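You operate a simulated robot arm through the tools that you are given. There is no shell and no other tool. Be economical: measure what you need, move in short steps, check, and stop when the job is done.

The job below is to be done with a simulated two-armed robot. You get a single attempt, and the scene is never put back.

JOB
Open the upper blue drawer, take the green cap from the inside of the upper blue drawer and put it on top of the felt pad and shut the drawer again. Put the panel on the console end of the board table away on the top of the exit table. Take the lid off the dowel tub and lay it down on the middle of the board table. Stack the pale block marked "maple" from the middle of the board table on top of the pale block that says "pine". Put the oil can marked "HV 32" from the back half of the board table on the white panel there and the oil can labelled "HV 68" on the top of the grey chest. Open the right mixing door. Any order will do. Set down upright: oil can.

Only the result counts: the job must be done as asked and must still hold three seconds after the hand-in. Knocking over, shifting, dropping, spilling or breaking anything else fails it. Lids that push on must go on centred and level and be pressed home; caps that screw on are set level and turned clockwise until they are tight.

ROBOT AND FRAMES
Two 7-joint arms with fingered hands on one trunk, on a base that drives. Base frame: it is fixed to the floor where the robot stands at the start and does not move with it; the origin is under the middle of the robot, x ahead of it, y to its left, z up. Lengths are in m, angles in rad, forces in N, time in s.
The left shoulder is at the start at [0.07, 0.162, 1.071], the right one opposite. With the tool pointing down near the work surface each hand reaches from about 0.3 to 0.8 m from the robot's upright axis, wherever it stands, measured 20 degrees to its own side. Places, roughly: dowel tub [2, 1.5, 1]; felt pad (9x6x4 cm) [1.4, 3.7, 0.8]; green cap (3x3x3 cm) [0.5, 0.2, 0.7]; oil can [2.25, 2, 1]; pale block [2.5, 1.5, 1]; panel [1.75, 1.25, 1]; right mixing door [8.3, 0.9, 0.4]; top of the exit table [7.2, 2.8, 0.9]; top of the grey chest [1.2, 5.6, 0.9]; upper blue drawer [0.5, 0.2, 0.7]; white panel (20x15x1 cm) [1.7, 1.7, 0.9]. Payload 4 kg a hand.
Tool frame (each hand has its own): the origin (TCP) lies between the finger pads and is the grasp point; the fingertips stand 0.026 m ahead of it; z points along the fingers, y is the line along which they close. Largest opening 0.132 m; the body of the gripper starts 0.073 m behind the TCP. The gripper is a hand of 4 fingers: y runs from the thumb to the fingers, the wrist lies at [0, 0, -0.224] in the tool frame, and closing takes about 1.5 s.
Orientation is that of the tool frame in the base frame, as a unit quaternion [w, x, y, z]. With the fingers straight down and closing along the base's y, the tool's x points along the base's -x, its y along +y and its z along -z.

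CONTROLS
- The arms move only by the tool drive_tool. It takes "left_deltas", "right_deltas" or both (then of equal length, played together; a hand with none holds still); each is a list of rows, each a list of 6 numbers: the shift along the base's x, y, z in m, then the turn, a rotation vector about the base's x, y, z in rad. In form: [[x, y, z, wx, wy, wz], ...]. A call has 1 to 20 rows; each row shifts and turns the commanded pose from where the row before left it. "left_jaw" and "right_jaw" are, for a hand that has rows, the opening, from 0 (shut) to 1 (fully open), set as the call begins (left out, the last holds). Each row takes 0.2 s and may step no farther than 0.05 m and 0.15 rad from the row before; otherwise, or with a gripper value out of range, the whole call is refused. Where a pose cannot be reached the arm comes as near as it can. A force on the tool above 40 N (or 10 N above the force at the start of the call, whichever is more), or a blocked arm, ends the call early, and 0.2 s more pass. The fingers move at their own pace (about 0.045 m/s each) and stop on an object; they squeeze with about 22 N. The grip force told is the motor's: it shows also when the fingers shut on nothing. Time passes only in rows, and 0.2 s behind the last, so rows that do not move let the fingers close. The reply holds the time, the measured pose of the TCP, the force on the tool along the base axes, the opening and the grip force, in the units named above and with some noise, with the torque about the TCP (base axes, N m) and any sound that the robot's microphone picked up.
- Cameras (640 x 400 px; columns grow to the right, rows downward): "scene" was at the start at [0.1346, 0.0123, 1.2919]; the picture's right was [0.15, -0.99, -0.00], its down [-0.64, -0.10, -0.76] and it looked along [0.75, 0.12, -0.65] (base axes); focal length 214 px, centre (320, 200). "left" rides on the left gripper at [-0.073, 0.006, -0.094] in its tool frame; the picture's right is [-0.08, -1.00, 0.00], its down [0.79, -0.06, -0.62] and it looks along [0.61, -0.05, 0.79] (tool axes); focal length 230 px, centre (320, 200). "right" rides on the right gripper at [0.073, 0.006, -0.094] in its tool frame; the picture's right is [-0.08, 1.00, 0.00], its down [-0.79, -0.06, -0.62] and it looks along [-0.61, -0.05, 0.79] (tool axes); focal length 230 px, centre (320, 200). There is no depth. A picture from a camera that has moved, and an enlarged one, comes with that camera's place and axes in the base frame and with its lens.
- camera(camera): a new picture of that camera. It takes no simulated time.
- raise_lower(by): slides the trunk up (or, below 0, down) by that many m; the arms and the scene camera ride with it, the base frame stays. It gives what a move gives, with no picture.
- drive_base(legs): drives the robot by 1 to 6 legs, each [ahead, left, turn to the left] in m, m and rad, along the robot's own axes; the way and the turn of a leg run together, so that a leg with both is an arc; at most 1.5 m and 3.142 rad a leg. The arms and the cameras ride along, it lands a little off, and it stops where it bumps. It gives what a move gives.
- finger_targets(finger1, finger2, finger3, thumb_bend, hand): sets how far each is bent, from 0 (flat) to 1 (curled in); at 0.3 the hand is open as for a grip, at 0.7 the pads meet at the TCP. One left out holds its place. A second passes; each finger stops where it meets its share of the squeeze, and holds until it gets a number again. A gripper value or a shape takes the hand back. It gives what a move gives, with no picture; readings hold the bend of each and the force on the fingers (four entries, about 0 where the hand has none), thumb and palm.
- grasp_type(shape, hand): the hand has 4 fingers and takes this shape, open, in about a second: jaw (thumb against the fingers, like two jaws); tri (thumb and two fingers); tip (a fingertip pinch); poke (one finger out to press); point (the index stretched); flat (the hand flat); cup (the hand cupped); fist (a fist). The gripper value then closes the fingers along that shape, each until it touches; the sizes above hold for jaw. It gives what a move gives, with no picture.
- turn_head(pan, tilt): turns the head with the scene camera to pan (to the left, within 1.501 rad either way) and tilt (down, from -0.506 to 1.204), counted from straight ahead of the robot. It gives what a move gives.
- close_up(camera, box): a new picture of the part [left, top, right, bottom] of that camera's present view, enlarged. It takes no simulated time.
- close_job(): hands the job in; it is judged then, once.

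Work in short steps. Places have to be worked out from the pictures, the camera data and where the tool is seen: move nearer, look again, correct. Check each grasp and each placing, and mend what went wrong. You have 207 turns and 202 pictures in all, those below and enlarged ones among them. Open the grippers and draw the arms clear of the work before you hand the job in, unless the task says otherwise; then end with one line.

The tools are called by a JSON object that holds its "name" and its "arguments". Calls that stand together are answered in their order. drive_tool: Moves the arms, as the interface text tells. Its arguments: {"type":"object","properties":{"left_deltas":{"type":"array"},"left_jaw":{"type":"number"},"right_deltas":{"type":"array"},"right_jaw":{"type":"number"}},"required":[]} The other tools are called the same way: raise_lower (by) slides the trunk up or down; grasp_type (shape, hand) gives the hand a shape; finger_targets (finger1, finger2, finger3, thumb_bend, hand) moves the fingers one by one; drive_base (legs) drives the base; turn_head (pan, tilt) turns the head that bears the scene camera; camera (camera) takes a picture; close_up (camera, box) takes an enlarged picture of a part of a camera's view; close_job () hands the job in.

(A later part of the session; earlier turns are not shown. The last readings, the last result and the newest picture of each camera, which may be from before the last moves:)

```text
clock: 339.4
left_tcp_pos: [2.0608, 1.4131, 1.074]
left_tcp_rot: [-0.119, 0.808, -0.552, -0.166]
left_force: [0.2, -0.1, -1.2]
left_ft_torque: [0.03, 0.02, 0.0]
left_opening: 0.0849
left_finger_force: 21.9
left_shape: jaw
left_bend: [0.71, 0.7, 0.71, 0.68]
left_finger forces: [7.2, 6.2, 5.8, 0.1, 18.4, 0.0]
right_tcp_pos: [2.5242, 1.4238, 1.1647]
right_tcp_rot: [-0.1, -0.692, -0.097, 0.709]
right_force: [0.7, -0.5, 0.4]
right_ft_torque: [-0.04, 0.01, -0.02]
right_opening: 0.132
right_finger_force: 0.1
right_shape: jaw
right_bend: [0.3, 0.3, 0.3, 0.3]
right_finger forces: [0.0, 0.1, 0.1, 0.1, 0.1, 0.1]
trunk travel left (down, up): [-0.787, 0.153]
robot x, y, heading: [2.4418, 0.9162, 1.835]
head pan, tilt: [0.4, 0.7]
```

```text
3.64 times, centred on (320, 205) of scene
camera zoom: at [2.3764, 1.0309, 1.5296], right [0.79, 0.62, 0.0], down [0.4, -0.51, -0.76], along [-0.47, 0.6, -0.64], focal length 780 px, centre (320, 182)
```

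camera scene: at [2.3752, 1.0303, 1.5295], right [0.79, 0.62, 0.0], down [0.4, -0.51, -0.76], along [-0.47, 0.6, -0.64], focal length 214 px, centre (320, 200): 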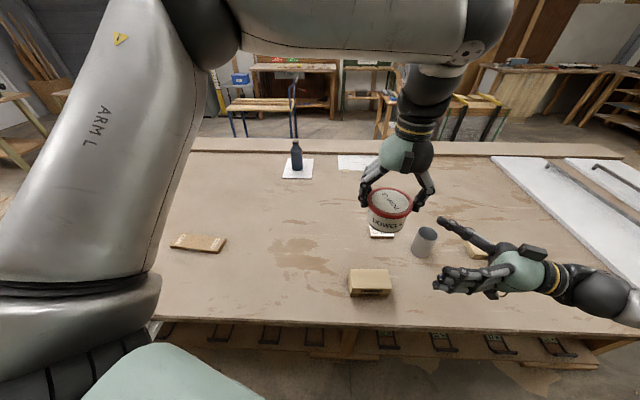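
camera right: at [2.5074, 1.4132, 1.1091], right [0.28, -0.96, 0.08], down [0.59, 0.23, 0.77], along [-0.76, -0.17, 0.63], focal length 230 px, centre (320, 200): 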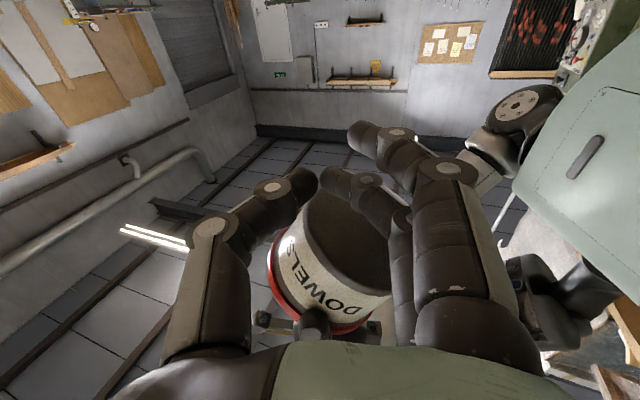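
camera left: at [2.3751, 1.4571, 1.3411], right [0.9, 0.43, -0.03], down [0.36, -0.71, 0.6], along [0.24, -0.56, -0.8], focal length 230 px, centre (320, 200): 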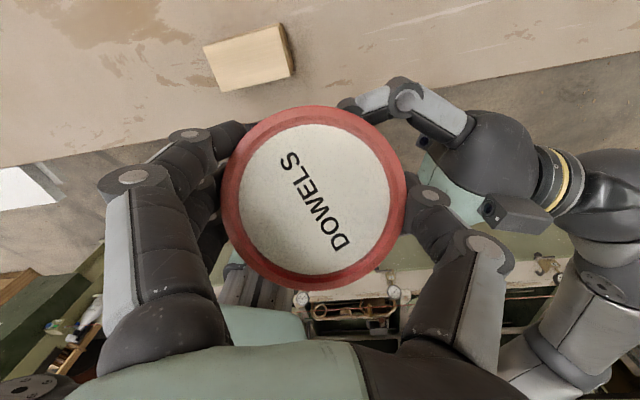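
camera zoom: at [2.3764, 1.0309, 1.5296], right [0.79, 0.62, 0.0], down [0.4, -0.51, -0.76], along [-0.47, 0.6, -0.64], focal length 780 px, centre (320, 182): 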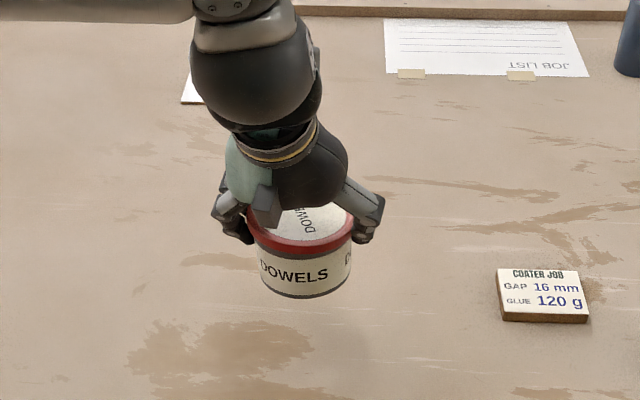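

Level now. Lower to contact.

{"name": "drive_tool", "arguments": {"left_deltas": [[0, 0, -0.03, 0, 0, 0], [0, 0, -0.03, 0, 0, 0], [0, 0, -0.015, 0, 0, 0], [0, 0, -0.005, 0, 0, 0], [0, 0, -0.005, 0, 0, 0]]}}

{"name": "close_up", "arguments": {"camera": "scene", "box": [250, 150, 390, 260]}}

```text
clock: 340.6
left_tcp_pos: [2.0622, 1.4111, 0.9878]
left_tcp_rot: [-0.119, 0.809, -0.552, -0.167]
left_force: [0.4, 0.4, -1.0]
left_ft_torque: [0.02, -0.02, 0.02]
left_opening: 0.0847
left_finger_force: 22.4
left_shape: jaw
left_bend: [0.71, 0.7, 0.71, 0.68]
left_finger forces: [7.2, 6.3, 5.7, 0.0, 18.2, 0.1]
right_tcp_pos: [2.5244, 1.4238, 1.1637]
right_tcp_rot: [-0.099, -0.693, -0.096, 0.708]
right_force: [0.0, 0.5, 0.6]
right_ft_torque: [-0.01, 0.0, 0.0]
right_opening: 0.132
right_finger_force: 0.0
right_shape: jaw
right_bend: [0.3, 0.3, 0.3, 0.3]
right_finger forces: [0.0, 0.0, 0.1, 0.0, 0.0, 0.0]
trunk travel left (down, up): [-0.787, 0.153]
robot x, y, heading: [2.4425, 0.9173, 1.837]
head pan, tilt: [0.4, 0.7]
```

```text
3.64 times, centred on (320, 205) of scene
camera zoom: at [2.3763, 1.0307, 1.5296], right [0.79, 0.62, 0.0], down [0.4, -0.51, -0.76], along [-0.47, 0.6, -0.64], focal length 780 px, centre (320, 182)
```

zoom: 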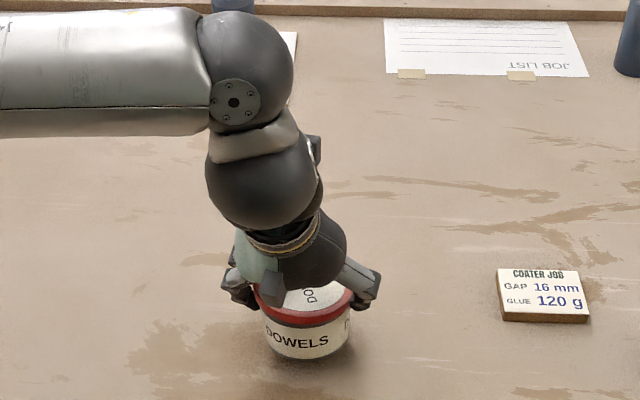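

Nearly down; small steps to contact.

{"name": "drive_tool", "arguments": {"left_deltas": [[0, 0, -0.004, 0, 0, 0], [0, 0, -0.003, 0, 0, 0], [0, 0, -0.003, 0, 0, 0]]}}

```text
clock: 341.4
left_tcp_pos: [2.0627, 1.4125, 0.9771]
left_tcp_rot: [-0.119, 0.809, -0.551, -0.167]
left_force: [0.9, 0.2, -1.9]
left_ft_torque: [0.01, 0.03, 0.02]
left_opening: 0.0847
left_finger_force: 22.7
left_shape: jaw
left_bend: [0.71, 0.7, 0.71, 0.68]
left_finger forces: [7.2, 6.2, 5.7, 0.0, 18.2, 0.0]
right_tcp_pos: [2.5246, 1.4239, 1.1649]
right_tcp_rot: [-0.1, -0.692, -0.097, 0.708]
right_force: [-0.1, -0.1, 0.6]
right_ft_torque: [0.01, 0.02, 0.01]
right_opening: 0.1318
right_finger_force: 0.1
right_shape: jaw
right_bend: [0.3, 0.3, 0.3, 0.3]
right_finger forces: [0.1, 0.0, 0.0, 0.1, 0.1, 0.0]
trunk travel left (down, up): [-0.787, 0.153]
robot x, y, heading: [2.4418, 0.9132, 1.83]
head pan, tilt: [0.4, 0.7]
```

{"name": "drive_tool", "arguments": {"left_deltas": [[0, 0, -0.003, 0, 0, 0], [0, 0, -0.002, 0, 0, 0], [0, 0, -0.002, 0, 0, 0]]}}

{"name": "close_up", "arguments": {"camera": "scene", "box": [270, 190, 370, 260]}}

```text
clock: 342.2
left_tcp_pos: [2.0623, 1.4121, 0.9723]
left_tcp_rot: [-0.119, 0.808, -0.552, -0.167]
left_force: [1.7, -0.2, 4.5]
left_ft_torque: [-0.01, 0.07, 0.04]
left_opening: 0.0843
left_finger_force: 21.9
left_shape: jaw
left_bend: [0.72, 0.7, 0.71, 0.68]
left_finger forces: [6.5, 6.5, 5.3, 0.0, 18.7, 0.1]
right_tcp_pos: [2.5245, 1.4236, 1.1653]
right_tcp_rot: [-0.099, -0.692, -0.096, 0.708]
right_force: [0.0, -0.5, 0.3]
right_ft_torque: [-0.03, -0.01, 0.02]
right_opening: 0.132
right_finger_force: 0.1
right_shape: jaw
right_bend: [0.3, 0.3, 0.3, 0.3]
right_finger forces: [0.0, 0.0, 0.0, 0.0, 0.2, 0.0]
trunk travel left (down, up): [-0.787, 0.153]
robot x, y, heading: [2.4421, 0.9172, 1.835]
head pan, tilt: [0.4, 0.7]
```

```text
5.71 times, centred on (320, 225) of scene
camera zoom: at [2.3773, 1.0296, 1.5298], right [0.79, 0.62, 0.0], down [0.4, -0.51, -0.77], along [-0.47, 0.6, -0.64], focal length 1226 px, centre (320, 57)
```

zoom: 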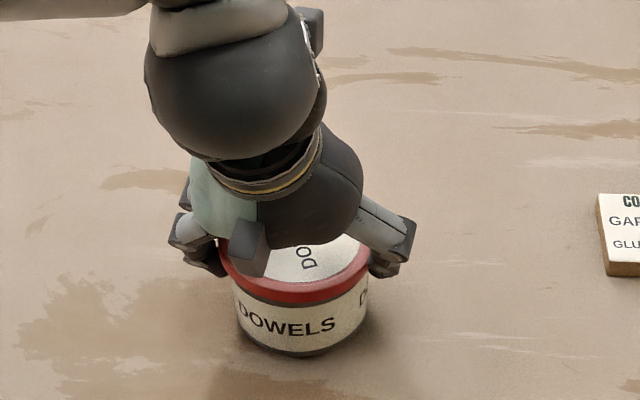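

The tub stands on the table again. I open, rise a little, restore the hand to vertical and look at the lid.

{"name": "drive_tool", "arguments": {"left_deltas": [[0, 0, 0, 0, 0, 0], [0, 0, 0, 0, 0, 0], [0, 0, 0, 0, 0, 0], [0, 0, 0, 0, 0, 0], [0, 0, 0.03, 0, 0, 0], [0, 0, 0.04, 0, 0, 0], [0, 0, 0.03, -0.129, -0.035, 0], [0, 0, 0, -0.129, -0.035, 0], [0, 0, 0, -0.129, -0.035, 0]], "left_jaw": 1}}

{"name": "camera", "arguments": {"camera": "left"}}

{"name": "close_up", "arguments": {"camera": "scene", "box": [270, 190, 370, 260]}}

```text
clock: 344.2
left_tcp_pos: [2.0624, 1.4131, 1.0706]
left_tcp_rot: [0.012, 0.825, -0.565, -0.016]
left_force: [-0.4, 1.1, -0.3]
left_ft_torque: [0.0, 0.01, 0.0]
left_opening: 0.132
left_finger_force: 0.1
left_shape: jaw
left_bend: [0.3, 0.3, 0.3, 0.3]
left_finger forces: [0.0, 0.0, 0.0, 0.0, 0.0, 0.1]
right_tcp_pos: [2.5258, 1.4256, 1.1642]
right_tcp_rot: [-0.099, -0.693, -0.096, 0.708]
right_force: [-0.1, -0.1, 0.2]
right_ft_torque: [0.0, 0.03, 0.03]
right_opening: 0.132
right_finger_force: 0.1
right_shape: jaw
right_bend: [0.3, 0.3, 0.3, 0.3]
right_finger forces: [0.0, 0.1, 0.0, 0.0, 0.0, 0.0]
trunk travel left (down, up): [-0.787, 0.153]
robot x, y, heading: [2.4409, 0.9142, 1.839]
head pan, tilt: [0.4, 0.7]
```

```text
49 pictures are left
camera left: at [2.0353, 1.4796, 1.1639], right [0.9, 0.43, -0.03], down [0.36, -0.71, 0.6], along [0.24, -0.56, -0.8], focal length 230 px, centre (320, 200)
```

left: 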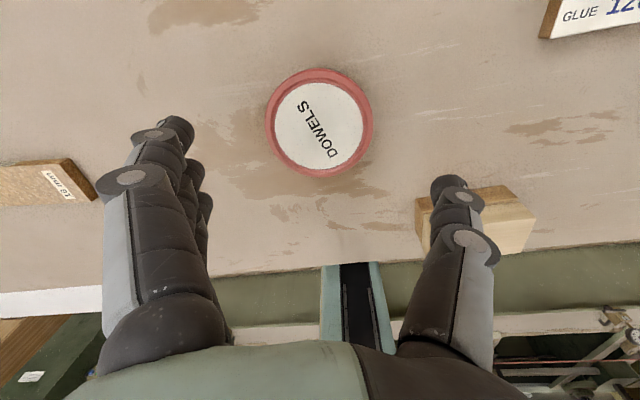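

```text
5.71 times, centred on (320, 225) of scene
camera zoom: at [2.3775, 1.0316, 1.5295], right [0.79, 0.62, 0.0], down [0.4, -0.51, -0.76], along [-0.47, 0.6, -0.64], focal length 1226 px, centre (320, 57)
```

zoom: 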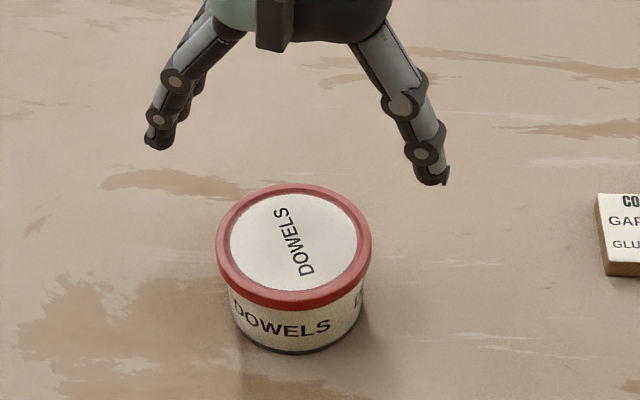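

Lid sits level on the tub. I re-grip only the rim's upper part and lift.

{"name": "drive_tool", "arguments": {"left_deltas": [[-0.002, 0, -0.04, 0, 0, 0], [0, 0, -0.04, 0, 0, 0], [0, 0, -0.012, 0, 0, 0], [0, 0, 0, 0, 0, 0]]}}

{"name": "drive_tool", "arguments": {"left_deltas": [[0, 0, 0, 0, 0, 0], [0, 0, 0, 0, 0, 0], [0, 0, 0, 0, 0, 0], [0, 0, 0, 0, 0, 0], [0, 0, 0, 0, 0, 0], [0, 0, 0, 0, 0, 0], [0, 0, 0, 0, 0, 0]], "left_jaw": 0}}

{"name": "drive_tool", "arguments": {"left_deltas": [[0, 0, 0.005, 0, 0, 0], [0, 0, 0.005, 0, 0, 0], [0, 0, 0.005, 0, 0, 0]]}}

{"name": "close_up", "arguments": {"camera": "scene", "box": [270, 190, 370, 260]}}

```text
clock: 345.2
left_tcp_pos: [2.0579, 1.4132, 0.979]
left_tcp_rot: [0.011, 0.824, -0.567, -0.016]
left_force: [-0.1, -0.1, 0.1]
left_ft_torque: [0.04, -0.03, -0.02]
left_opening: 0.1318
left_finger_force: 0.1
left_shape: jaw
left_bend: [0.3, 0.3, 0.3, 0.3]
left_finger forces: [0.0, 0.0, 0.1, 0.0, 0.0, 0.0]
right_tcp_pos: [2.5239, 1.4252, 1.1654]
right_tcp_rot: [-0.101, -0.692, -0.098, 0.708]
right_force: [-0.5, 0.6, 0.0]
right_ft_torque: [-0.01, -0.05, 0.01]
right_opening: 0.1319
right_finger_force: 0.0
right_shape: jaw
right_bend: [0.3, 0.3, 0.3, 0.3]
right_finger forces: [0.1, 0.1, 0.0, 0.1, 0.0, 0.0]
trunk travel left (down, up): [-0.787, 0.153]
robot x, y, heading: [2.4398, 0.916, 1.836]
head pan, tilt: [0.4, 0.7]
```

```text
clock: 346.8
left_tcp_pos: [2.058, 1.4131, 0.9778]
left_tcp_rot: [0.011, 0.824, -0.567, -0.016]
left_force: [1.2, -0.2, -0.1]
left_ft_torque: [0.0, -0.03, 0.01]
left_opening: 0.0861
left_finger_force: 22.3
left_shape: jaw
left_bend: [0.72, 0.68, 0.71, 0.66]
left_finger forces: [6.6, 6.4, 6.5, 0.0, 19.7, 0.1]
right_tcp_pos: [2.5248, 1.4246, 1.1646]
right_tcp_rot: [-0.1, -0.692, -0.097, 0.708]
right_force: [0.5, 0.2, 0.3]
right_ft_torque: [0.0, -0.02, 0.01]
right_opening: 0.1319
right_finger_force: 0.1
right_shape: jaw
right_bend: [0.3, 0.3, 0.3, 0.3]
right_finger forces: [0.0, 0.0, 0.1, 0.0, 0.0, 0.0]
trunk travel left (down, up): [-0.787, 0.153]
robot x, y, heading: [2.4398, 0.9144, 1.833]
head pan, tilt: [0.4, 0.7]
```

```text
clock: 347.6
left_tcp_pos: [2.0583, 1.4131, 0.9942]
left_tcp_rot: [0.011, 0.823, -0.567, -0.016]
left_force: [0.4, 0.1, -0.2]
left_ft_torque: [0.02, -0.01, -0.01]
left_opening: 0.0865
left_finger_force: 21.6
left_shape: jaw
left_bend: [0.72, 0.68, 0.71, 0.66]
left_finger forces: [6.8, 6.7, 6.6, 0.0, 19.5, 0.0]
right_tcp_pos: [2.5243, 1.4245, 1.1654]
right_tcp_rot: [-0.099, -0.692, -0.097, 0.708]
right_force: [-0.1, 0.1, 0.2]
right_ft_torque: [0.0, -0.01, 0.0]
right_opening: 0.132
right_finger_force: 0.0
right_shape: jaw
right_bend: [0.3, 0.3, 0.3, 0.3]
right_finger forces: [0.0, 0.0, 0.1, 0.1, 0.0, 0.0]
trunk travel left (down, up): [-0.787, 0.153]
robot x, y, heading: [2.439, 0.9139, 1.83]
head pan, tilt: [0.4, 0.7]
```

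```text
5.71 times, centred on (320, 225) of scene
camera zoom: at [2.3766, 1.0303, 1.5296], right [0.79, 0.62, 0.0], down [0.4, -0.51, -0.76], along [-0.47, 0.6, -0.64], focal length 1226 px, centre (320, 57)
```

zoom: 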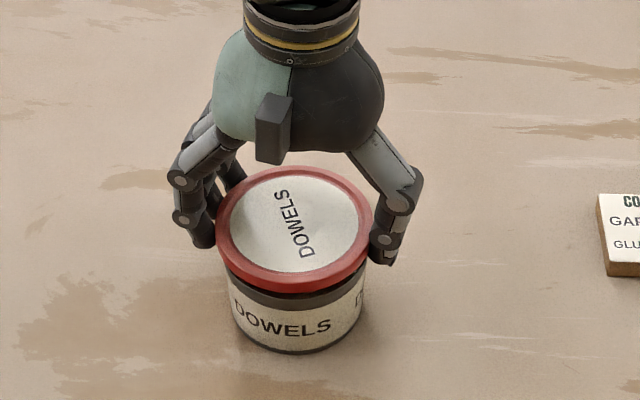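

The lid is coming off while the tub stays put. I lift it clear and move to the table centre (~(2.03,1.60)).

{"name": "drive_tool", "arguments": {"left_deltas": [[0, 0, 0.02, 0, 0, 0], [0, 0, 0.03, 0, 0, 0], [0, 0, 0.03, 0, 0, 0], [-0.006, 0.037, 0, 0, 0, 0], [-0.006, 0.037, 0, 0, 0, 0], [-0.006, 0.037, 0, 0, 0, 0], [-0.006, 0.037, 0, 0, 0, 0], [-0.004, 0.037, 0, 0, 0, 0], [0, 0, 0, 0, 0, 0]]}}

{"name": "camera", "arguments": {"camera": "scene"}}

```text
clock: 349.6
left_tcp_pos: [2.042, 1.5567, 1.0694]
left_tcp_rot: [0.009, 0.824, -0.567, -0.014]
left_force: [1.0, 1.2, 0.1]
left_ft_torque: [0.02, 0.01, 0.0]
left_opening: 0.0863
left_finger_force: 22.2
left_shape: jaw
left_bend: [0.72, 0.68, 0.71, 0.66]
left_finger forces: [6.9, 6.7, 6.9, 0.1, 19.7, 0.0]
left hand out of reach, approached as far as the arm can: row 7, 8
right_tcp_pos: [2.5241, 1.4243, 1.1654]
right_tcp_rot: [-0.099, -0.693, -0.096, 0.708]
right_force: [-0.5, -0.2, 0.3]
right_ft_torque: [0.01, -0.01, 0.0]
right_opening: 0.1316
right_finger_force: 0.0
right_shape: jaw
right_bend: [0.3, 0.3, 0.3, 0.3]
right_finger forces: [0.0, 0.1, 0.0, 0.1, 0.1, 0.1]
trunk travel left (down, up): [-0.787, 0.153]
robot x, y, heading: [2.4414, 0.9149, 1.834]
head pan, tilt: [0.4, 0.7]
```

```text
46 pictures are left
camera scene: at [2.3767, 1.0304, 1.5296], right [0.79, 0.62, 0.0], down [0.4, -0.51, -0.76], along [-0.47, 0.6, -0.64], focal length 214 px, centre (320, 200)
```

scene: 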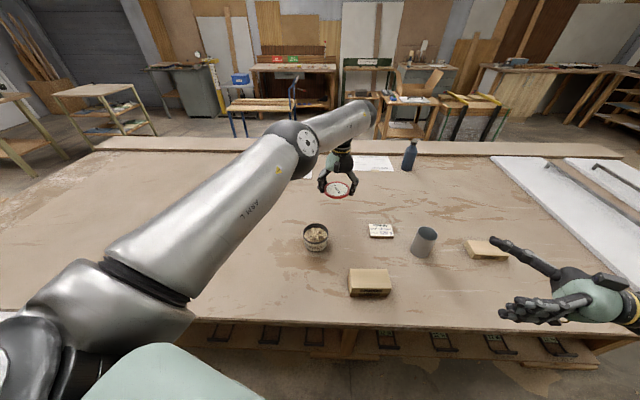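

Lid is off, tub open and upright. I lower the lid onto the table here (slightly further toward centre).

{"name": "drive_tool", "arguments": {"left_deltas": [[0, 0, -0.04, 0, 0, 0], [0, 0.01, -0.04, 0, 0, 0], [0, 0.015, -0.03, 0, 0, 0], [0, 0, -0.01, 0, 0, 0], [0, 0, -0.005, 0, 0, 0]]}}

```text
clock: 350.8
left_tcp_pos: [2.0545, 1.5631, 0.9663]
left_tcp_rot: [0.01, 0.824, -0.567, -0.016]
left_force: [-0.2, -0.1, 0.1]
left_ft_torque: [0.01, -0.01, -0.03]
left_opening: 0.0865
left_finger_force: 22.1
left_shape: jaw
left_bend: [0.72, 0.68, 0.71, 0.66]
left_finger forces: [7.0, 6.6, 6.7, 0.0, 19.4, 0.1]
left hand out of reach, approached as far as the arm can: row 2, 3
right_tcp_pos: [2.5248, 1.4251, 1.1644]
right_tcp_rot: [-0.1, -0.692, -0.097, 0.708]
right_force: [0.0, 0.2, -0.1]
right_ft_torque: [-0.02, 0.0, 0.0]
right_opening: 0.1316
right_finger_force: 0.0
right_shape: jaw
right_bend: [0.3, 0.3, 0.3, 0.3]
right_finger forces: [0.1, 0.0, 0.1, 0.0, 0.0, 0.0]
trunk travel left (down, up): [-0.787, 0.153]
robot x, y, heading: [2.4462, 0.9148, 1.839]
head pan, tilt: [0.4, 0.7]
```

{"name": "drive_tool", "arguments": {"left_deltas": [[0, 0, -0.01, 0, 0, 0], [0, 0, -0.01, 0, 0, 0], [0, 0, -0.005, 0, 0, 0], [0, 0, -0.004, 0, 0, 0]]}}

{"name": "close_up", "arguments": {"camera": "scene", "box": [280, 150, 420, 250]}}

```text
clock: 351.8
left_tcp_pos: [2.0553, 1.5615, 0.9396]
left_tcp_rot: [0.011, 0.824, -0.566, -0.017]
left_force: [0.4, 0.6, 0.1]
left_ft_torque: [0.04, 0.02, 0.04]
left_opening: 0.0863
left_finger_force: 21.7
left_shape: jaw
left_bend: [0.72, 0.68, 0.71, 0.66]
left_finger forces: [7.0, 6.7, 6.7, 0.0, 19.4, 0.0]
right_tcp_pos: [2.5258, 1.4264, 1.1651]
right_tcp_rot: [-0.098, -0.693, -0.096, 0.708]
right_force: [-0.3, 0.4, 0.7]
right_ft_torque: [-0.02, 0.01, 0.01]
right_opening: 0.132
right_finger_force: 0.1
right_shape: jaw
right_bend: [0.3, 0.3, 0.3, 0.3]
right_finger forces: [0.0, 0.1, 0.1, 0.0, 0.0, 0.1]
trunk travel left (down, up): [-0.787, 0.153]
robot x, y, heading: [2.4412, 0.9127, 1.838]
head pan, tilt: [0.4, 0.7]
```

```text
4.00 times, centred on (350, 200) of scene
camera zoom: at [2.3764, 1.0305, 1.5296], right [0.79, 0.62, 0.0], down [0.4, -0.51, -0.76], along [-0.47, 0.6, -0.64], focal length 858 px, centre (200, 200)
```

zoom: 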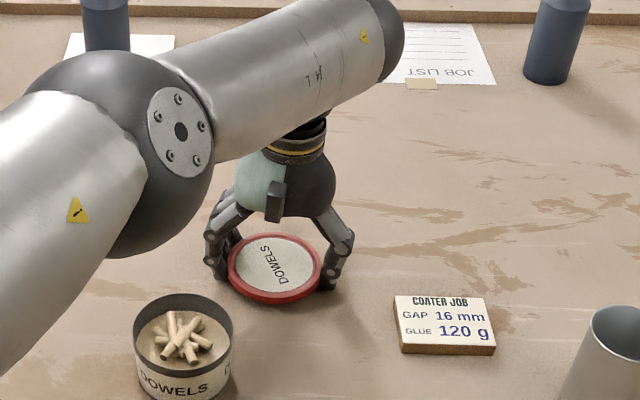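

{"name": "drive_tool", "arguments": {"left_deltas": [[0, 0, -0.004, 0, 0, 0], [0, 0, -0.003, 0, 0, 0], [0, 0, -0.003, 0, 0, 0]]}}

```text
clock: 352.6
left_tcp_pos: [2.0576, 1.5604, 0.9374]
left_tcp_rot: [0.007, 0.825, -0.565, -0.017]
left_force: [-2.0, 0.1, 16.9]
left_ft_torque: [0.28, -0.95, 0.01]
left_opening: 0.086
left_finger_force: 21.6
left_shape: jaw
left_bend: [0.71, 0.68, 0.71, 0.66]
left_finger forces: [7.4, 7.2, 7.2, 0.0, 38.5, 0.0]
left hand out of reach, approached as far as the arm can: row 1
right_tcp_pos: [2.5254, 1.4225, 1.1655]
right_tcp_rot: [-0.098, -0.692, -0.097, 0.708]
right_force: [0.2, 0.5, 0.6]
right_ft_torque: [0.03, -0.05, 0.01]
right_opening: 0.1319
right_finger_force: 0.1
right_shape: jaw
right_bend: [0.3, 0.3, 0.3, 0.3]
right_finger forces: [0.0, 0.0, 0.1, 0.0, 0.0, 0.1]
trunk travel left (down, up): [-0.787, 0.153]
robot x, y, heading: [2.4451, 0.9126, 1.837]
head pan, tilt: [0.4, 0.7]
```

Contact. Relieve 3 mm, open, and rise.

{"name": "drive_tool", "arguments": {"left_deltas": [[0, 0, 0.003, 0, 0, 0], [0, 0, 0, 0, 0, 0]]}}

{"name": "drive_tool", "arguments": {"left_deltas": [[0, 0, 0.002, 0, 0, 0], [0, 0, 0.002, 0, 0, 0], [0, 0, 0, 0, 0, 0], [0, 0, 0, 0, 0, 0], [0, 0, 0, 0, 0, 0], [0, 0, 0.03, 0, 0, 0], [0, 0, 0.04, 0, 0, 0], [0, 0, 0.04, 0, 0, 0], [0, 0, 0.04, 0, 0, 0]], "left_jaw": 1}}

{"name": "camera", "arguments": {"camera": "scene"}}

```text
clock: 353.2
left_tcp_pos: [2.0571, 1.5602, 0.9384]
left_tcp_rot: [0.009, 0.824, -0.566, -0.016]
left_force: [-2.2, 3.4, 13.1]
left_ft_torque: [0.3, -0.66, 0.22]
left_opening: 0.0863
left_finger_force: 22.2
left_shape: jaw
left_bend: [0.71, 0.68, 0.71, 0.67]
left_finger forces: [7.4, 7.2, 7.3, 0.1, 33.6, 0.1]
right_tcp_pos: [2.5239, 1.4234, 1.1663]
right_tcp_rot: [-0.099, -0.692, -0.097, 0.708]
right_force: [0.2, -0.2, 0.8]
right_ft_torque: [0.0, 0.0, 0.01]
right_opening: 0.1321
right_finger_force: 0.0
right_shape: jaw
right_bend: [0.3, 0.3, 0.3, 0.3]
right_finger forces: [0.0, 0.1, 0.0, 0.1, 0.1, 0.1]
trunk travel left (down, up): [-0.787, 0.153]
robot x, y, heading: [2.4433, 0.9191, 1.839]
head pan, tilt: [0.4, 0.7]
```

```text
clock: 355.2
left_tcp_pos: [2.0643, 1.5566, 1.093]
left_tcp_rot: [0.011, 0.823, -0.567, -0.016]
left_force: [-0.6, 0.0, 0.7]
left_ft_torque: [0.0, 0.02, -0.02]
left_opening: 0.132
left_finger_force: 0.1
left_shape: jaw
left_bend: [0.3, 0.3, 0.3, 0.3]
left_finger forces: [0.0, 0.0, 0.0, 0.1, 0.1, 0.1]
left hand out of reach, approached as far as the arm can: row 9
right_tcp_pos: [2.5254, 1.4235, 1.1636]
right_tcp_rot: [-0.099, -0.693, -0.097, 0.708]
right_force: [-0.3, 0.1, 0.1]
right_ft_torque: [0.01, 0.02, -0.02]
right_opening: 0.1318
right_finger_force: 0.0
right_shape: jaw
right_bend: [0.3, 0.3, 0.3, 0.3]
right_finger forces: [0.0, 0.1, 0.0, 0.0, 0.0, 0.0]
trunk travel left (down, up): [-0.787, 0.153]
robot x, y, heading: [2.4414, 0.9161, 1.829]
head pan, tilt: [0.4, 0.7]
```

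```text
44 pictures are left
camera scene: at [2.3778, 1.029, 1.5297], right [0.79, 0.62, 0.0], down [0.4, -0.51, -0.77], along [-0.47, 0.6, -0.64], focal length 214 px, centre (320, 200)
```

scene: 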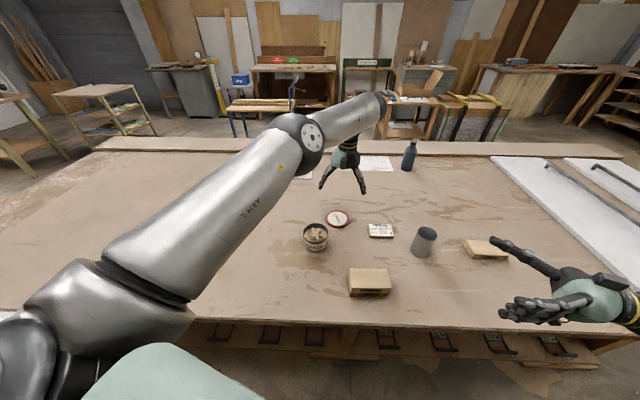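

The lid lies flat mid-table. The remaining table item is the wooden panel ("18 mm") at ~(1.715,1.144). I retract the left hand, restore the right hand to vertical, and reposition.

{"name": "drive_tool", "arguments": {"left_deltas": [[0, 0, 0.02, 0, 0, 0], [0.012, -0.04, 0.02, 0, 0, 0], [0.012, -0.04, 0.02, 0, 0, 0], [0.012, -0.04, 0.01, 0, 0, 0], [0.012, -0.04, 0, 0, 0, 0], [0, 0, 0, 0, 0, 0], [0, 0, 0, 0, 0, 0], [0, 0, 0, 0, 0, 0], [0, 0, 0, 0, 0, 0], [0, 0, 0, 0, 0, 0], [0, 0, 0, 0, 0, 0]], "right_deltas": [[0, 0, 0, 0.0376, -0.138, 0], [0, 0, 0, 0.0376, -0.138, 0], [0, 0, 0, 0.0376, -0.138, 0], [0, 0, 0, 0.0376, -0.138, 0], [0, 0, 0, 0.0376, -0.138, 0], [0, 0, 0, 0.0376, -0.138, 0], [0, 0, 0, 0.0376, -0.138, 0], [0, 0, 0, 0.0376, -0.138, 0], [0, 0, 0, 0.0376, -0.138, 0], [0, 0, 0, 0.0376, -0.138, 0], [0, 0, 0, 0.0376, -0.138, 0]]}}

{"name": "drive_base", "arguments": {"legs": [[-0.05, 0.25, 0], [0, 0, 0.4]]}}

{"name": "turn_head", "arguments": {"pan": 0.3, "tilt": 0.8}}

{"name": "camera", "arguments": {"camera": "scene"}}

```text
clock: 357.6
left_tcp_pos: [2.11, 1.3968, 1.163]
left_tcp_rot: [0.01, 0.824, -0.566, -0.015]
left_force: [-0.4, -0.2, 0.2]
left_ft_torque: [0.06, 0.01, 0.0]
left_opening: 0.1317
left_finger_force: 0.1
left_shape: jaw
left_bend: [0.3, 0.3, 0.3, 0.3]
left_finger forces: [0.0, 0.0, 0.0, 0.0, 0.0, 0.0]
right_tcp_pos: [2.5245, 1.4235, 1.164]
right_tcp_rot: [0.007, 0.991, 0.132, -0.007]
right_force: [-0.1, -1.1, 0.0]
right_ft_torque: [-0.01, -0.03, -0.01]
right_opening: 0.1321
right_finger_force: 0.0
right_shape: jaw
right_bend: [0.3, 0.3, 0.3, 0.3]
right_finger forces: [0.1, 0.0, 0.1, 0.0, 0.0, 0.1]
trunk travel left (down, up): [-0.787, 0.153]
robot x, y, heading: [2.4443, 0.9188, 1.832]
head pan, tilt: [0.4, 0.7]
```

```text
clock: 360.7
left_tcp_pos: [1.7213, 1.1213, 1.1635]
left_tcp_rot: [0.013, 0.919, -0.394, -0.013]
left_force: [0.0, -1.0, -0.3]
left_ft_torque: [-0.03, -0.01, -0.01]
left_opening: 0.1319
left_finger_force: 0.1
left_shape: jaw
left_bend: [0.3, 0.3, 0.3, 0.3]
left_finger forces: [0.0, 0.1, 0.0, 0.1, 0.1, 0.0]
right_tcp_pos: [2.0946, 1.3057, 1.1649]
right_tcp_rot: [0.009, 0.946, 0.324, -0.007]
right_force: [0.4, 0.7, 0.0]
right_ft_torque: [0.0, -0.01, 0.03]
right_opening: 0.1317
right_finger_force: 0.0
right_shape: jaw
right_bend: [0.3, 0.3, 0.3, 0.3]
right_finger forces: [0.1, 0.0, 0.0, 0.1, 0.0, 0.1]
trunk travel left (down, up): [-0.787, 0.153]
robot x, y, heading: [2.2073, 0.8031, 2.23]
head pan, tilt: [0.4, 0.7]
```

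```text
clock: 361.4
left_tcp_pos: [1.7209, 1.1204, 1.1645]
left_tcp_rot: [0.014, 0.919, -0.394, -0.013]
left_force: [0.0, 0.0, -0.6]
left_ft_torque: [0.01, -0.01, -0.02]
left_opening: 0.1322
left_finger_force: 0.1
left_shape: jaw
left_bend: [0.3, 0.3, 0.3, 0.3]
left_finger forces: [0.0, 0.0, 0.0, 0.0, 0.0, 0.1]
right_tcp_pos: [2.0931, 1.3046, 1.1624]
right_tcp_rot: [0.008, 0.946, 0.324, -0.007]
right_force: [0.3, 0.5, -0.4]
right_ft_torque: [0.0, 0.01, 0.01]
right_opening: 0.132
right_finger_force: 0.1
right_shape: jaw
right_bend: [0.3, 0.3, 0.3, 0.3]
right_finger forces: [0.0, 0.0, 0.0, 0.0, 0.0, 0.0]
trunk travel left (down, up): [-0.787, 0.153]
robot x, y, heading: [2.2103, 0.8007, 2.232]
head pan, tilt: [0.3, 0.799]
```

```text
43 pictures are left
camera scene: at [2.1139, 0.887, 1.5214], right [0.57, 0.82, 0.0], down [0.59, -0.41, -0.7], along [-0.57, 0.4, -0.72], focal length 214 px, centre (320, 200)
```

scene: 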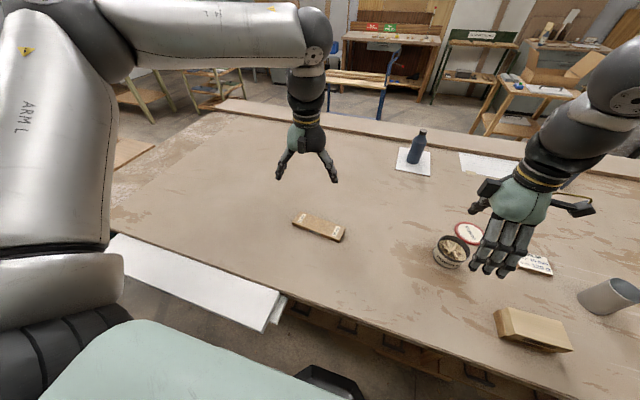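

The wooden piece lies at ~(1.735,1.145). A close-up for its orientation.

{"name": "close_up", "arguments": {"camera": "scene", "box": [260, 190, 380, 260]}}

{"name": "camera", "arguments": {"camera": "left"}}

```text
5.33 times, centred on (320, 225) of scene
camera zoom: at [2.1139, 0.887, 1.5214], right [0.57, 0.82, 0.0], down [0.59, -0.41, -0.7], along [-0.57, 0.4, -0.72], focal length 1144 px, centre (320, 67)
```

zoom: 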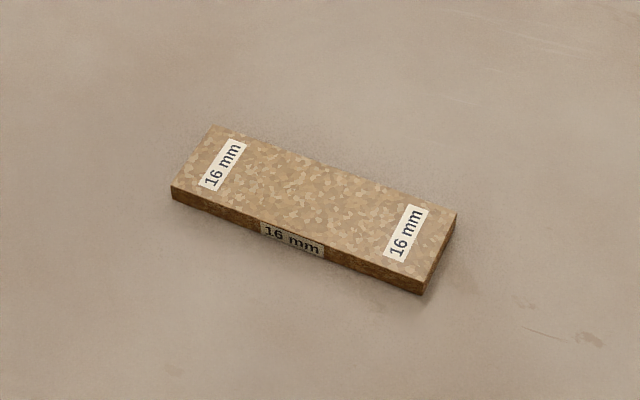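

```text
41 pictures are left
camera left: at [1.67, 1.1697, 1.2571], right [0.67, 0.74, -0.03], down [0.61, -0.52, 0.6], along [0.43, -0.42, -0.8], focal length 230 px, centre (320, 200)
```

left: 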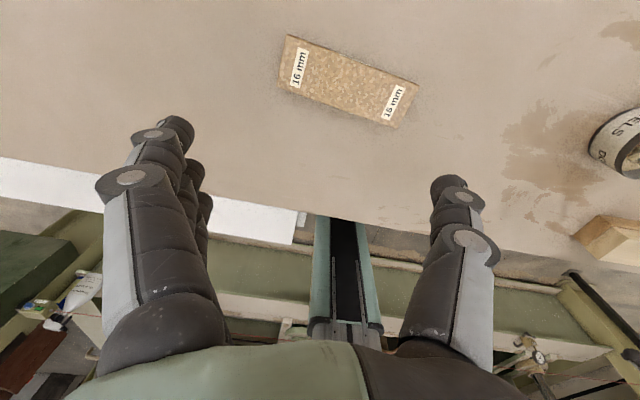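

It's a 16 mm panel, 18×6 cm, centre (1.731,1.150), long axis ~30°. I turn the left hand 77° to close across its width and lower over it.

{"name": "drive_tool", "arguments": {"left_deltas": [[0.001, 0.003, -0.01, 0, 0, 0.1351], [0.001, 0.003, -0.01, 0, 0, 0.1351], [0.001, 0.003, -0.01, 0, 0, 0.1351], [0.001, 0.003, -0.015, 0, 0, 0.1351], [0.001, 0.003, -0.015, 0, 0, 0.1351], [0.001, 0.003, -0.015, 0, 0, 0.1351], [0.001, 0.003, -0.015, 0, 0, 0.1351], [0.001, 0.003, -0.015, 0, 0, 0.1351], [0.001, 0.003, -0.02, 0, 0, 0.1351], [0.001, 0.003, -0.02, 0, 0, 0.1351], [0, 0, 0, 0, 0, 0]], "left_jaw": 0.85}}

{"name": "camera", "arguments": {"camera": "left"}}

```text
clock: 363.8
left_tcp_pos: [1.7321, 1.1463, 1.0187]
left_tcp_rot: [0.019, 0.963, 0.268, -0.002]
left_force: [0.4, -0.5, 0.2]
left_ft_torque: [-0.03, -0.02, 0.02]
left_opening: 0.1123
left_finger_force: 0.0
left_shape: jaw
left_bend: [0.54, 0.54, 0.54, 0.5]
left_finger forces: [0.1, 0.0, 0.0, 0.0, 0.1, 0.0]
right_tcp_pos: [2.093, 1.3028, 1.1644]
right_tcp_rot: [0.009, 0.946, 0.324, -0.007]
right_force: [0.2, -0.3, -0.1]
right_ft_torque: [-0.01, -0.01, 0.02]
right_opening: 0.1319
right_finger_force: 0.0
right_shape: jaw
right_bend: [0.3, 0.3, 0.3, 0.3]
right_finger forces: [0.0, 0.0, 0.0, 0.1, 0.0, 0.0]
trunk travel left (down, up): [-0.787, 0.153]
robot x, y, heading: [2.2083, 0.8054, 2.232]
head pan, tilt: [0.3, 0.799]
```

```text
40 pictures are left
camera left: at [1.6714, 1.1083, 1.1123], right [-0.58, 0.81, -0.03], down [0.64, 0.48, 0.6], along [0.51, 0.33, -0.8], focal length 230 px, centre (320, 200)
```

left: 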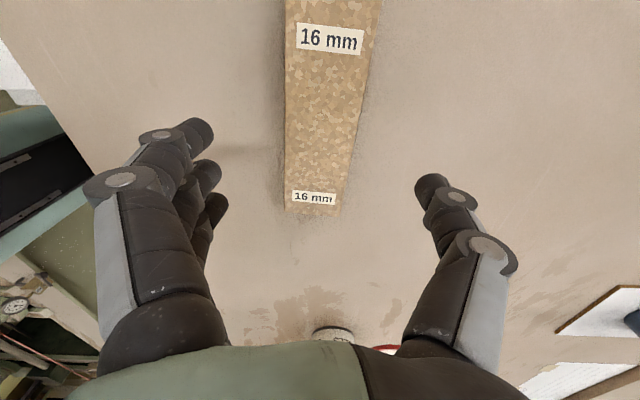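

Panel is centred between the fingers. Lower to 0.94 and close.

{"name": "drive_tool", "arguments": {"left_deltas": [[-0.007, -0.005, -0.03, 0, 0, 0], [0, 0, -0.03, 0, 0, 0], [0, 0, -0.018, 0, 0, 0], [0, 0, 0, 0, 0, 0]]}}

{"name": "drive_tool", "arguments": {"left_deltas": [[0, 0, 0, 0, 0, 0], [0, 0, 0, 0, 0, 0], [0, 0, 0, 0, 0, 0], [0, 0, 0, 0, 0, 0], [0, 0, 0, 0, 0, 0], [0, 0, 0, 0, 0, 0], [0, 0, 0, 0, 0, 0], [0, 0, 0, 0, 0, 0]], "left_jaw": 0}}

{"name": "camera", "arguments": {"camera": "left"}}

```text
clock: 364.8
left_tcp_pos: [1.7219, 1.1428, 0.9392]
left_tcp_rot: [0.019, 0.963, 0.268, -0.003]
left_force: [0.0, 0.0, 0.2]
left_ft_torque: [-0.01, -0.01, 0.01]
left_opening: 0.1122
left_finger_force: 0.1
left_shape: jaw
left_bend: [0.54, 0.54, 0.54, 0.5]
left_finger forces: [0.1, 0.1, 0.0, 0.0, 0.0, 0.0]
right_tcp_pos: [2.0924, 1.3043, 1.1642]
right_tcp_rot: [0.009, 0.946, 0.324, -0.007]
right_force: [0.3, 0.5, 0.5]
right_ft_torque: [-0.02, 0.02, -0.01]
right_opening: 0.1316
right_finger_force: 0.1
right_shape: jaw
right_bend: [0.3, 0.3, 0.3, 0.3]
right_finger forces: [0.0, 0.1, 0.1, 0.0, 0.1, 0.1]
trunk travel left (down, up): [-0.787, 0.153]
robot x, y, heading: [2.2146, 0.8014, 2.235]
head pan, tilt: [0.3, 0.799]
```

```text
clock: 366.6
left_tcp_pos: [1.7217, 1.1429, 0.9412]
left_tcp_rot: [0.019, 0.963, 0.267, -0.002]
left_force: [0.5, 0.1, -0.5]
left_ft_torque: [-0.01, 0.01, 0.01]
left_opening: 0.0541
left_finger_force: 22.1
left_shape: jaw
left_bend: [0.73, 0.73, 0.73, 0.7]
left_finger forces: [6.8, 6.8, 6.5, 0.1, 20.0, 0.0]
right_tcp_pos: [2.0939, 1.3058, 1.1644]
right_tcp_rot: [0.01, 0.946, 0.324, -0.007]
right_force: [0.1, 0.2, -0.1]
right_ft_torque: [0.01, 0.02, 0.03]
right_opening: 0.132
right_finger_force: 0.1
right_shape: jaw
right_bend: [0.3, 0.3, 0.3, 0.3]
right_finger forces: [0.0, 0.0, 0.1, 0.0, 0.0, 0.1]
trunk travel left (down, up): [-0.787, 0.153]
robot x, y, heading: [2.2116, 0.8003, 2.234]
head pan, tilt: [0.3, 0.799]
```

```text
39 pictures are left
camera left: at [1.6618, 1.1038, 1.0333], right [-0.58, 0.81, -0.03], down [0.64, 0.48, 0.6], along [0.51, 0.33, -0.8], focal length 230 px, centre (320, 200)
```

left: 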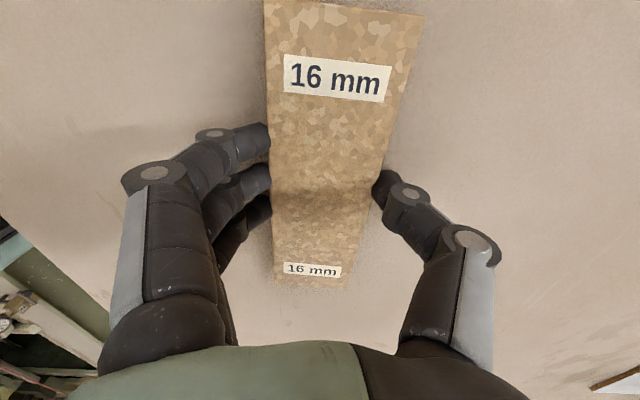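

Panel gripped. Lift and drive back east along the aisle toward the exit table.

{"name": "drive_tool", "arguments": {"left_deltas": [[0, 0, 0.03, 0, 0, 0], [0, 0, 0.045, 0, 0, 0], [0, 0, 0.045, 0, 0, 0], [0, 0, 0.045, 0, 0, 0], [0, 0, 0.045, 0, 0, 0]]}}

{"name": "camera", "arguments": {"camera": "left"}}

{"name": "drive_base", "arguments": {"legs": [[-0.14, -0.86, 0], [-0.12, -0.86, 0], [-0.08, -0.78, 0]]}}

```text
clock: 367.8
left_tcp_pos: [1.7266, 1.1425, 1.1543]
left_tcp_rot: [0.019, 0.963, 0.267, -0.003]
left_force: [1.3, -0.8, -1.1]
left_ft_torque: [0.01, 0.02, 0.0]
left_opening: 0.0541
left_finger_force: 21.6
left_shape: jaw
left_bend: [0.73, 0.73, 0.73, 0.7]
left_finger forces: [6.8, 6.6, 6.5, 0.0, 19.9, 0.0]
right_tcp_pos: [2.0953, 1.3032, 1.1649]
right_tcp_rot: [0.008, 0.946, 0.324, -0.007]
right_force: [0.4, 0.6, -0.8]
right_ft_torque: [0.02, 0.02, 0.02]
right_opening: 0.1317
right_finger_force: 0.1
right_shape: jaw
right_bend: [0.3, 0.3, 0.3, 0.3]
right_finger forces: [0.1, 0.0, 0.0, 0.0, 0.1, 0.0]
trunk travel left (down, up): [-0.787, 0.153]
robot x, y, heading: [2.2115, 0.8006, 2.239]
head pan, tilt: [0.3, 0.799]
```

```text
38 pictures are left
camera left: at [1.6673, 1.1054, 1.2473], right [-0.58, 0.81, -0.03], down [0.64, 0.48, 0.6], along [0.51, 0.33, -0.8], focal length 230 px, centre (320, 200)
```

left: 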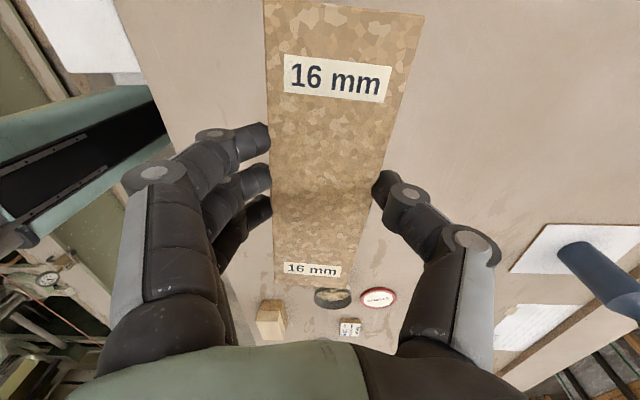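

```text
clock: 380.2
left_tcp_pos: [3.8753, 2.3956, 1.1521]
left_tcp_rot: [0.019, 0.965, 0.263, -0.001]
left_force: [0.0, 0.4, -1.3]
left_ft_torque: [-0.03, 0.01, 0.0]
left_opening: 0.0543
left_finger_force: 21.9
left_shape: jaw
left_bend: [0.73, 0.73, 0.73, 0.7]
left_finger forces: [6.8, 6.6, 6.4, 0.1, 19.9, 0.0]
right_tcp_pos: [4.2455, 2.5517, 1.1632]
right_tcp_rot: [0.009, 0.947, 0.32, -0.007]
right_force: [0.8, -0.1, -0.5]
right_ft_torque: [0.02, 0.05, 0.01]
right_opening: 0.1322
right_finger_force: 0.1
right_shape: jaw
right_bend: [0.3, 0.3, 0.3, 0.3]
right_finger forces: [0.0, 0.1, 0.0, 0.0, 0.0, 0.0]
trunk travel left (down, up): [-0.787, 0.153]
robot x, y, heading: [4.3614, 2.0446, 2.22]
head pan, tilt: [0.3, 0.799]
```

Panel held well. Now turn to face east and look for the exit table and mixing cabinet.

{"name": "drive_base", "arguments": {"legs": [[0, 0, -2.0]]}}

{"name": "turn_head", "arguments": {"pan": 0.0, "tilt": 0.3}}

{"name": "camera", "arguments": {"camera": "scene"}}

```text
clock: 385.3
left_tcp_pos: [4.8648, 2.36, 1.1518]
left_tcp_rot: [0.01, 0.754, -0.657, -0.016]
left_force: [0.3, 0.4, -1.3]
left_ft_torque: [0.0, 0.01, 0.01]
left_opening: 0.0537
left_finger_force: 22.3
left_shape: jaw
left_bend: [0.73, 0.73, 0.73, 0.7]
left_finger forces: [6.6, 6.6, 6.3, 0.1, 19.5, 0.0]
right_tcp_pos: [4.8672, 1.9601, 1.1632]
right_tcp_rot: [0.0, 0.792, -0.611, -0.012]
right_force: [-0.2, -0.5, -0.1]
right_ft_torque: [0.0, 0.0, 0.01]
right_opening: 0.1319
right_finger_force: 0.1
right_shape: jaw
right_bend: [0.3, 0.3, 0.3, 0.3]
right_finger forces: [0.1, 0.1, 0.0, 0.1, 0.0, 0.1]
trunk travel left (down, up): [-0.787, 0.153]
robot x, y, heading: [4.3576, 2.0455, 0.253]
head pan, tilt: [0.3, 0.799]
```

```text
clock: 386.2
left_tcp_pos: [4.8648, 2.3601, 1.151]
left_tcp_rot: [0.009, 0.754, -0.657, -0.017]
left_force: [-0.1, -1.0, -1.1]
left_ft_torque: [0.01, 0.0, 0.0]
left_opening: 0.0538
left_finger_force: 22.8
left_shape: jaw
left_bend: [0.73, 0.73, 0.73, 0.7]
left_finger forces: [6.6, 6.5, 6.3, 0.0, 19.4, 0.0]
right_tcp_pos: [4.8674, 1.9598, 1.1633]
right_tcp_rot: [-0.001, 0.792, -0.611, -0.012]
right_force: [0.1, 0.6, 0.0]
right_ft_torque: [0.0, 0.0, 0.01]
right_opening: 0.132
right_finger_force: 0.0
right_shape: jaw
right_bend: [0.3, 0.3, 0.3, 0.3]
right_finger forces: [0.0, 0.0, 0.0, 0.0, 0.0, 0.0]
trunk travel left (down, up): [-0.787, 0.153]
robot x, y, heading: [4.3595, 2.0503, 0.265]
head pan, tilt: [0.0, 0.3]
```

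```text
37 pictures are left
camera scene: at [4.4996, 2.0851, 1.5654], right [0.26, -0.97, 0.0], down [-0.29, -0.08, -0.95], along [0.92, 0.24, -0.3], focal length 214 px, centre (320, 200)
```

scene: 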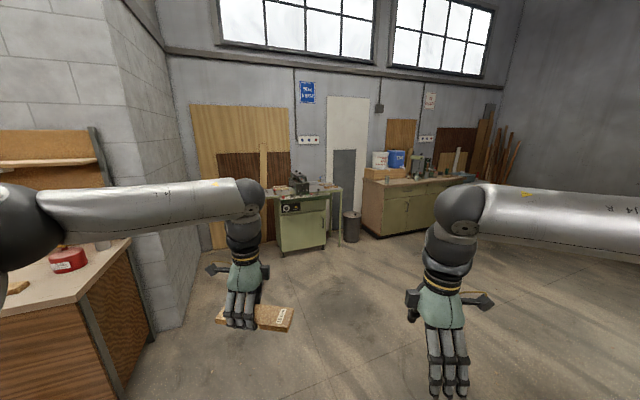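

The green table ahead is the exit table; the green cabinet right of it has the mixing doors. Close-up.

{"name": "close_up", "arguments": {"camera": "scene", "box": [240, 150, 500, 280]}}

```text
2.46 times, centred on (370, 215) of scene
camera zoom: at [4.4996, 2.0851, 1.5654], right [0.26, -0.97, 0.0], down [-0.29, -0.08, -0.95], along [0.92, 0.24, -0.3], focal length 528 px, centre (197, 163)
```

zoom: 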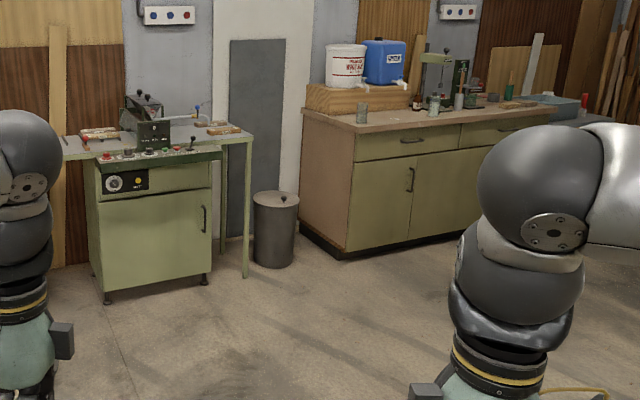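

I drive closer to the exit table.

{"name": "drive_base", "arguments": {"legs": [[1.0, -0.05, 0], [0.75, -0.05, 0.3]]}}

{"name": "turn_head", "arguments": {"pan": 0.0, "tilt": 0.55}}

{"name": "camera", "arguments": {"camera": "scene"}}

```text
clock: 395.2
left_tcp_pos: [6.4464, 2.9656, 1.1526]
left_tcp_rot: [0.011, 0.847, -0.531, -0.015]
left_force: [0.8, 0.3, 0.5]
left_ft_torque: [0.02, -0.01, 0.02]
left_opening: 0.0535
left_finger_force: 21.9
left_shape: jaw
left_bend: [0.73, 0.73, 0.73, 0.7]
left_finger forces: [6.5, 6.5, 6.2, 0.1, 19.4, 0.1]
right_tcp_pos: [6.5703, 2.5848, 1.1645]
right_tcp_rot: [0.0, 0.877, -0.48, -0.011]
right_force: [0.0, -0.8, 0.3]
right_ft_torque: [0.04, -0.02, 0.0]
right_opening: 0.132
right_finger_force: 0.1
right_shape: jaw
right_bend: [0.3, 0.3, 0.3, 0.3]
right_finger forces: [0.0, 0.0, 0.0, 0.0, 0.0, 0.0]
trunk travel left (down, up): [-0.787, 0.153]
robot x, y, heading: [6.0583, 2.5155, 0.57]
head pan, tilt: [0.0, 0.3]
```

```text
clock: 396.0
left_tcp_pos: [6.4464, 2.9665, 1.1513]
left_tcp_rot: [0.011, 0.846, -0.532, -0.015]
left_force: [0.5, 0.7, -0.2]
left_ft_torque: [0.02, 0.02, -0.05]
left_opening: 0.0536
left_finger_force: 21.4
left_shape: jaw
left_bend: [0.73, 0.73, 0.73, 0.7]
left_finger forces: [6.5, 6.5, 6.4, 0.0, 19.4, 0.0]
right_tcp_pos: [6.5711, 2.5853, 1.1634]
right_tcp_rot: [0.001, 0.877, -0.481, -0.012]
right_force: [-0.8, 0.2, 0.4]
right_ft_torque: [0.0, 0.01, 0.0]
right_opening: 0.1319
right_finger_force: 0.0
right_shape: jaw
right_bend: [0.3, 0.3, 0.3, 0.3]
right_finger forces: [0.0, 0.1, 0.1, 0.0, 0.0, 0.0]
trunk travel left (down, up): [-0.787, 0.153]
robot x, y, heading: [6.0611, 2.5133, 0.568]
head pan, tilt: [0.0, 0.55]
```

```text
35 pictures are left
camera scene: at [6.1791, 2.5898, 1.5427], right [0.54, -0.84, 0.0], down [-0.44, -0.28, -0.85], along [0.72, 0.46, -0.52], focal length 214 px, centre (320, 200)
```

scene: 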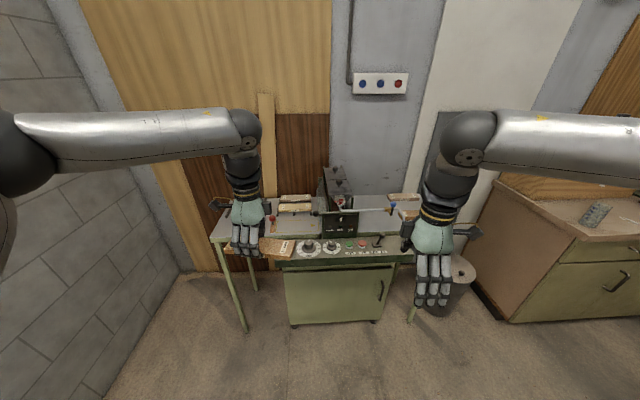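

The hint coordinates match the right-hand (outfeed) part. Close-up of it.

{"name": "close_up", "arguments": {"camera": "scene", "box": [300, 160, 460, 270]}}

```text
3.64 times, centred on (380, 215) of scene
camera zoom: at [6.1791, 2.5898, 1.5427], right [0.54, -0.84, 0.0], down [-0.44, -0.28, -0.85], along [0.72, 0.46, -0.52], focal length 780 px, centre (102, 146)
```

zoom: 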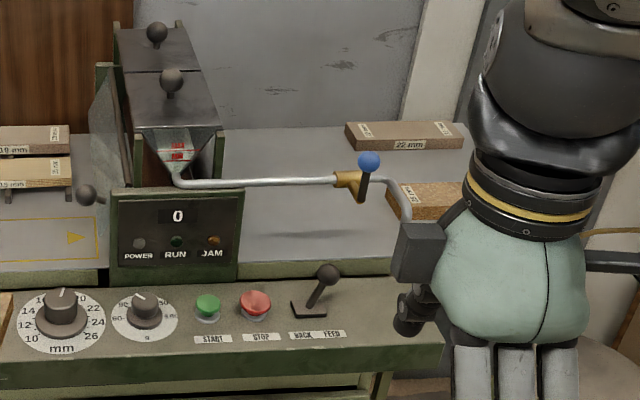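

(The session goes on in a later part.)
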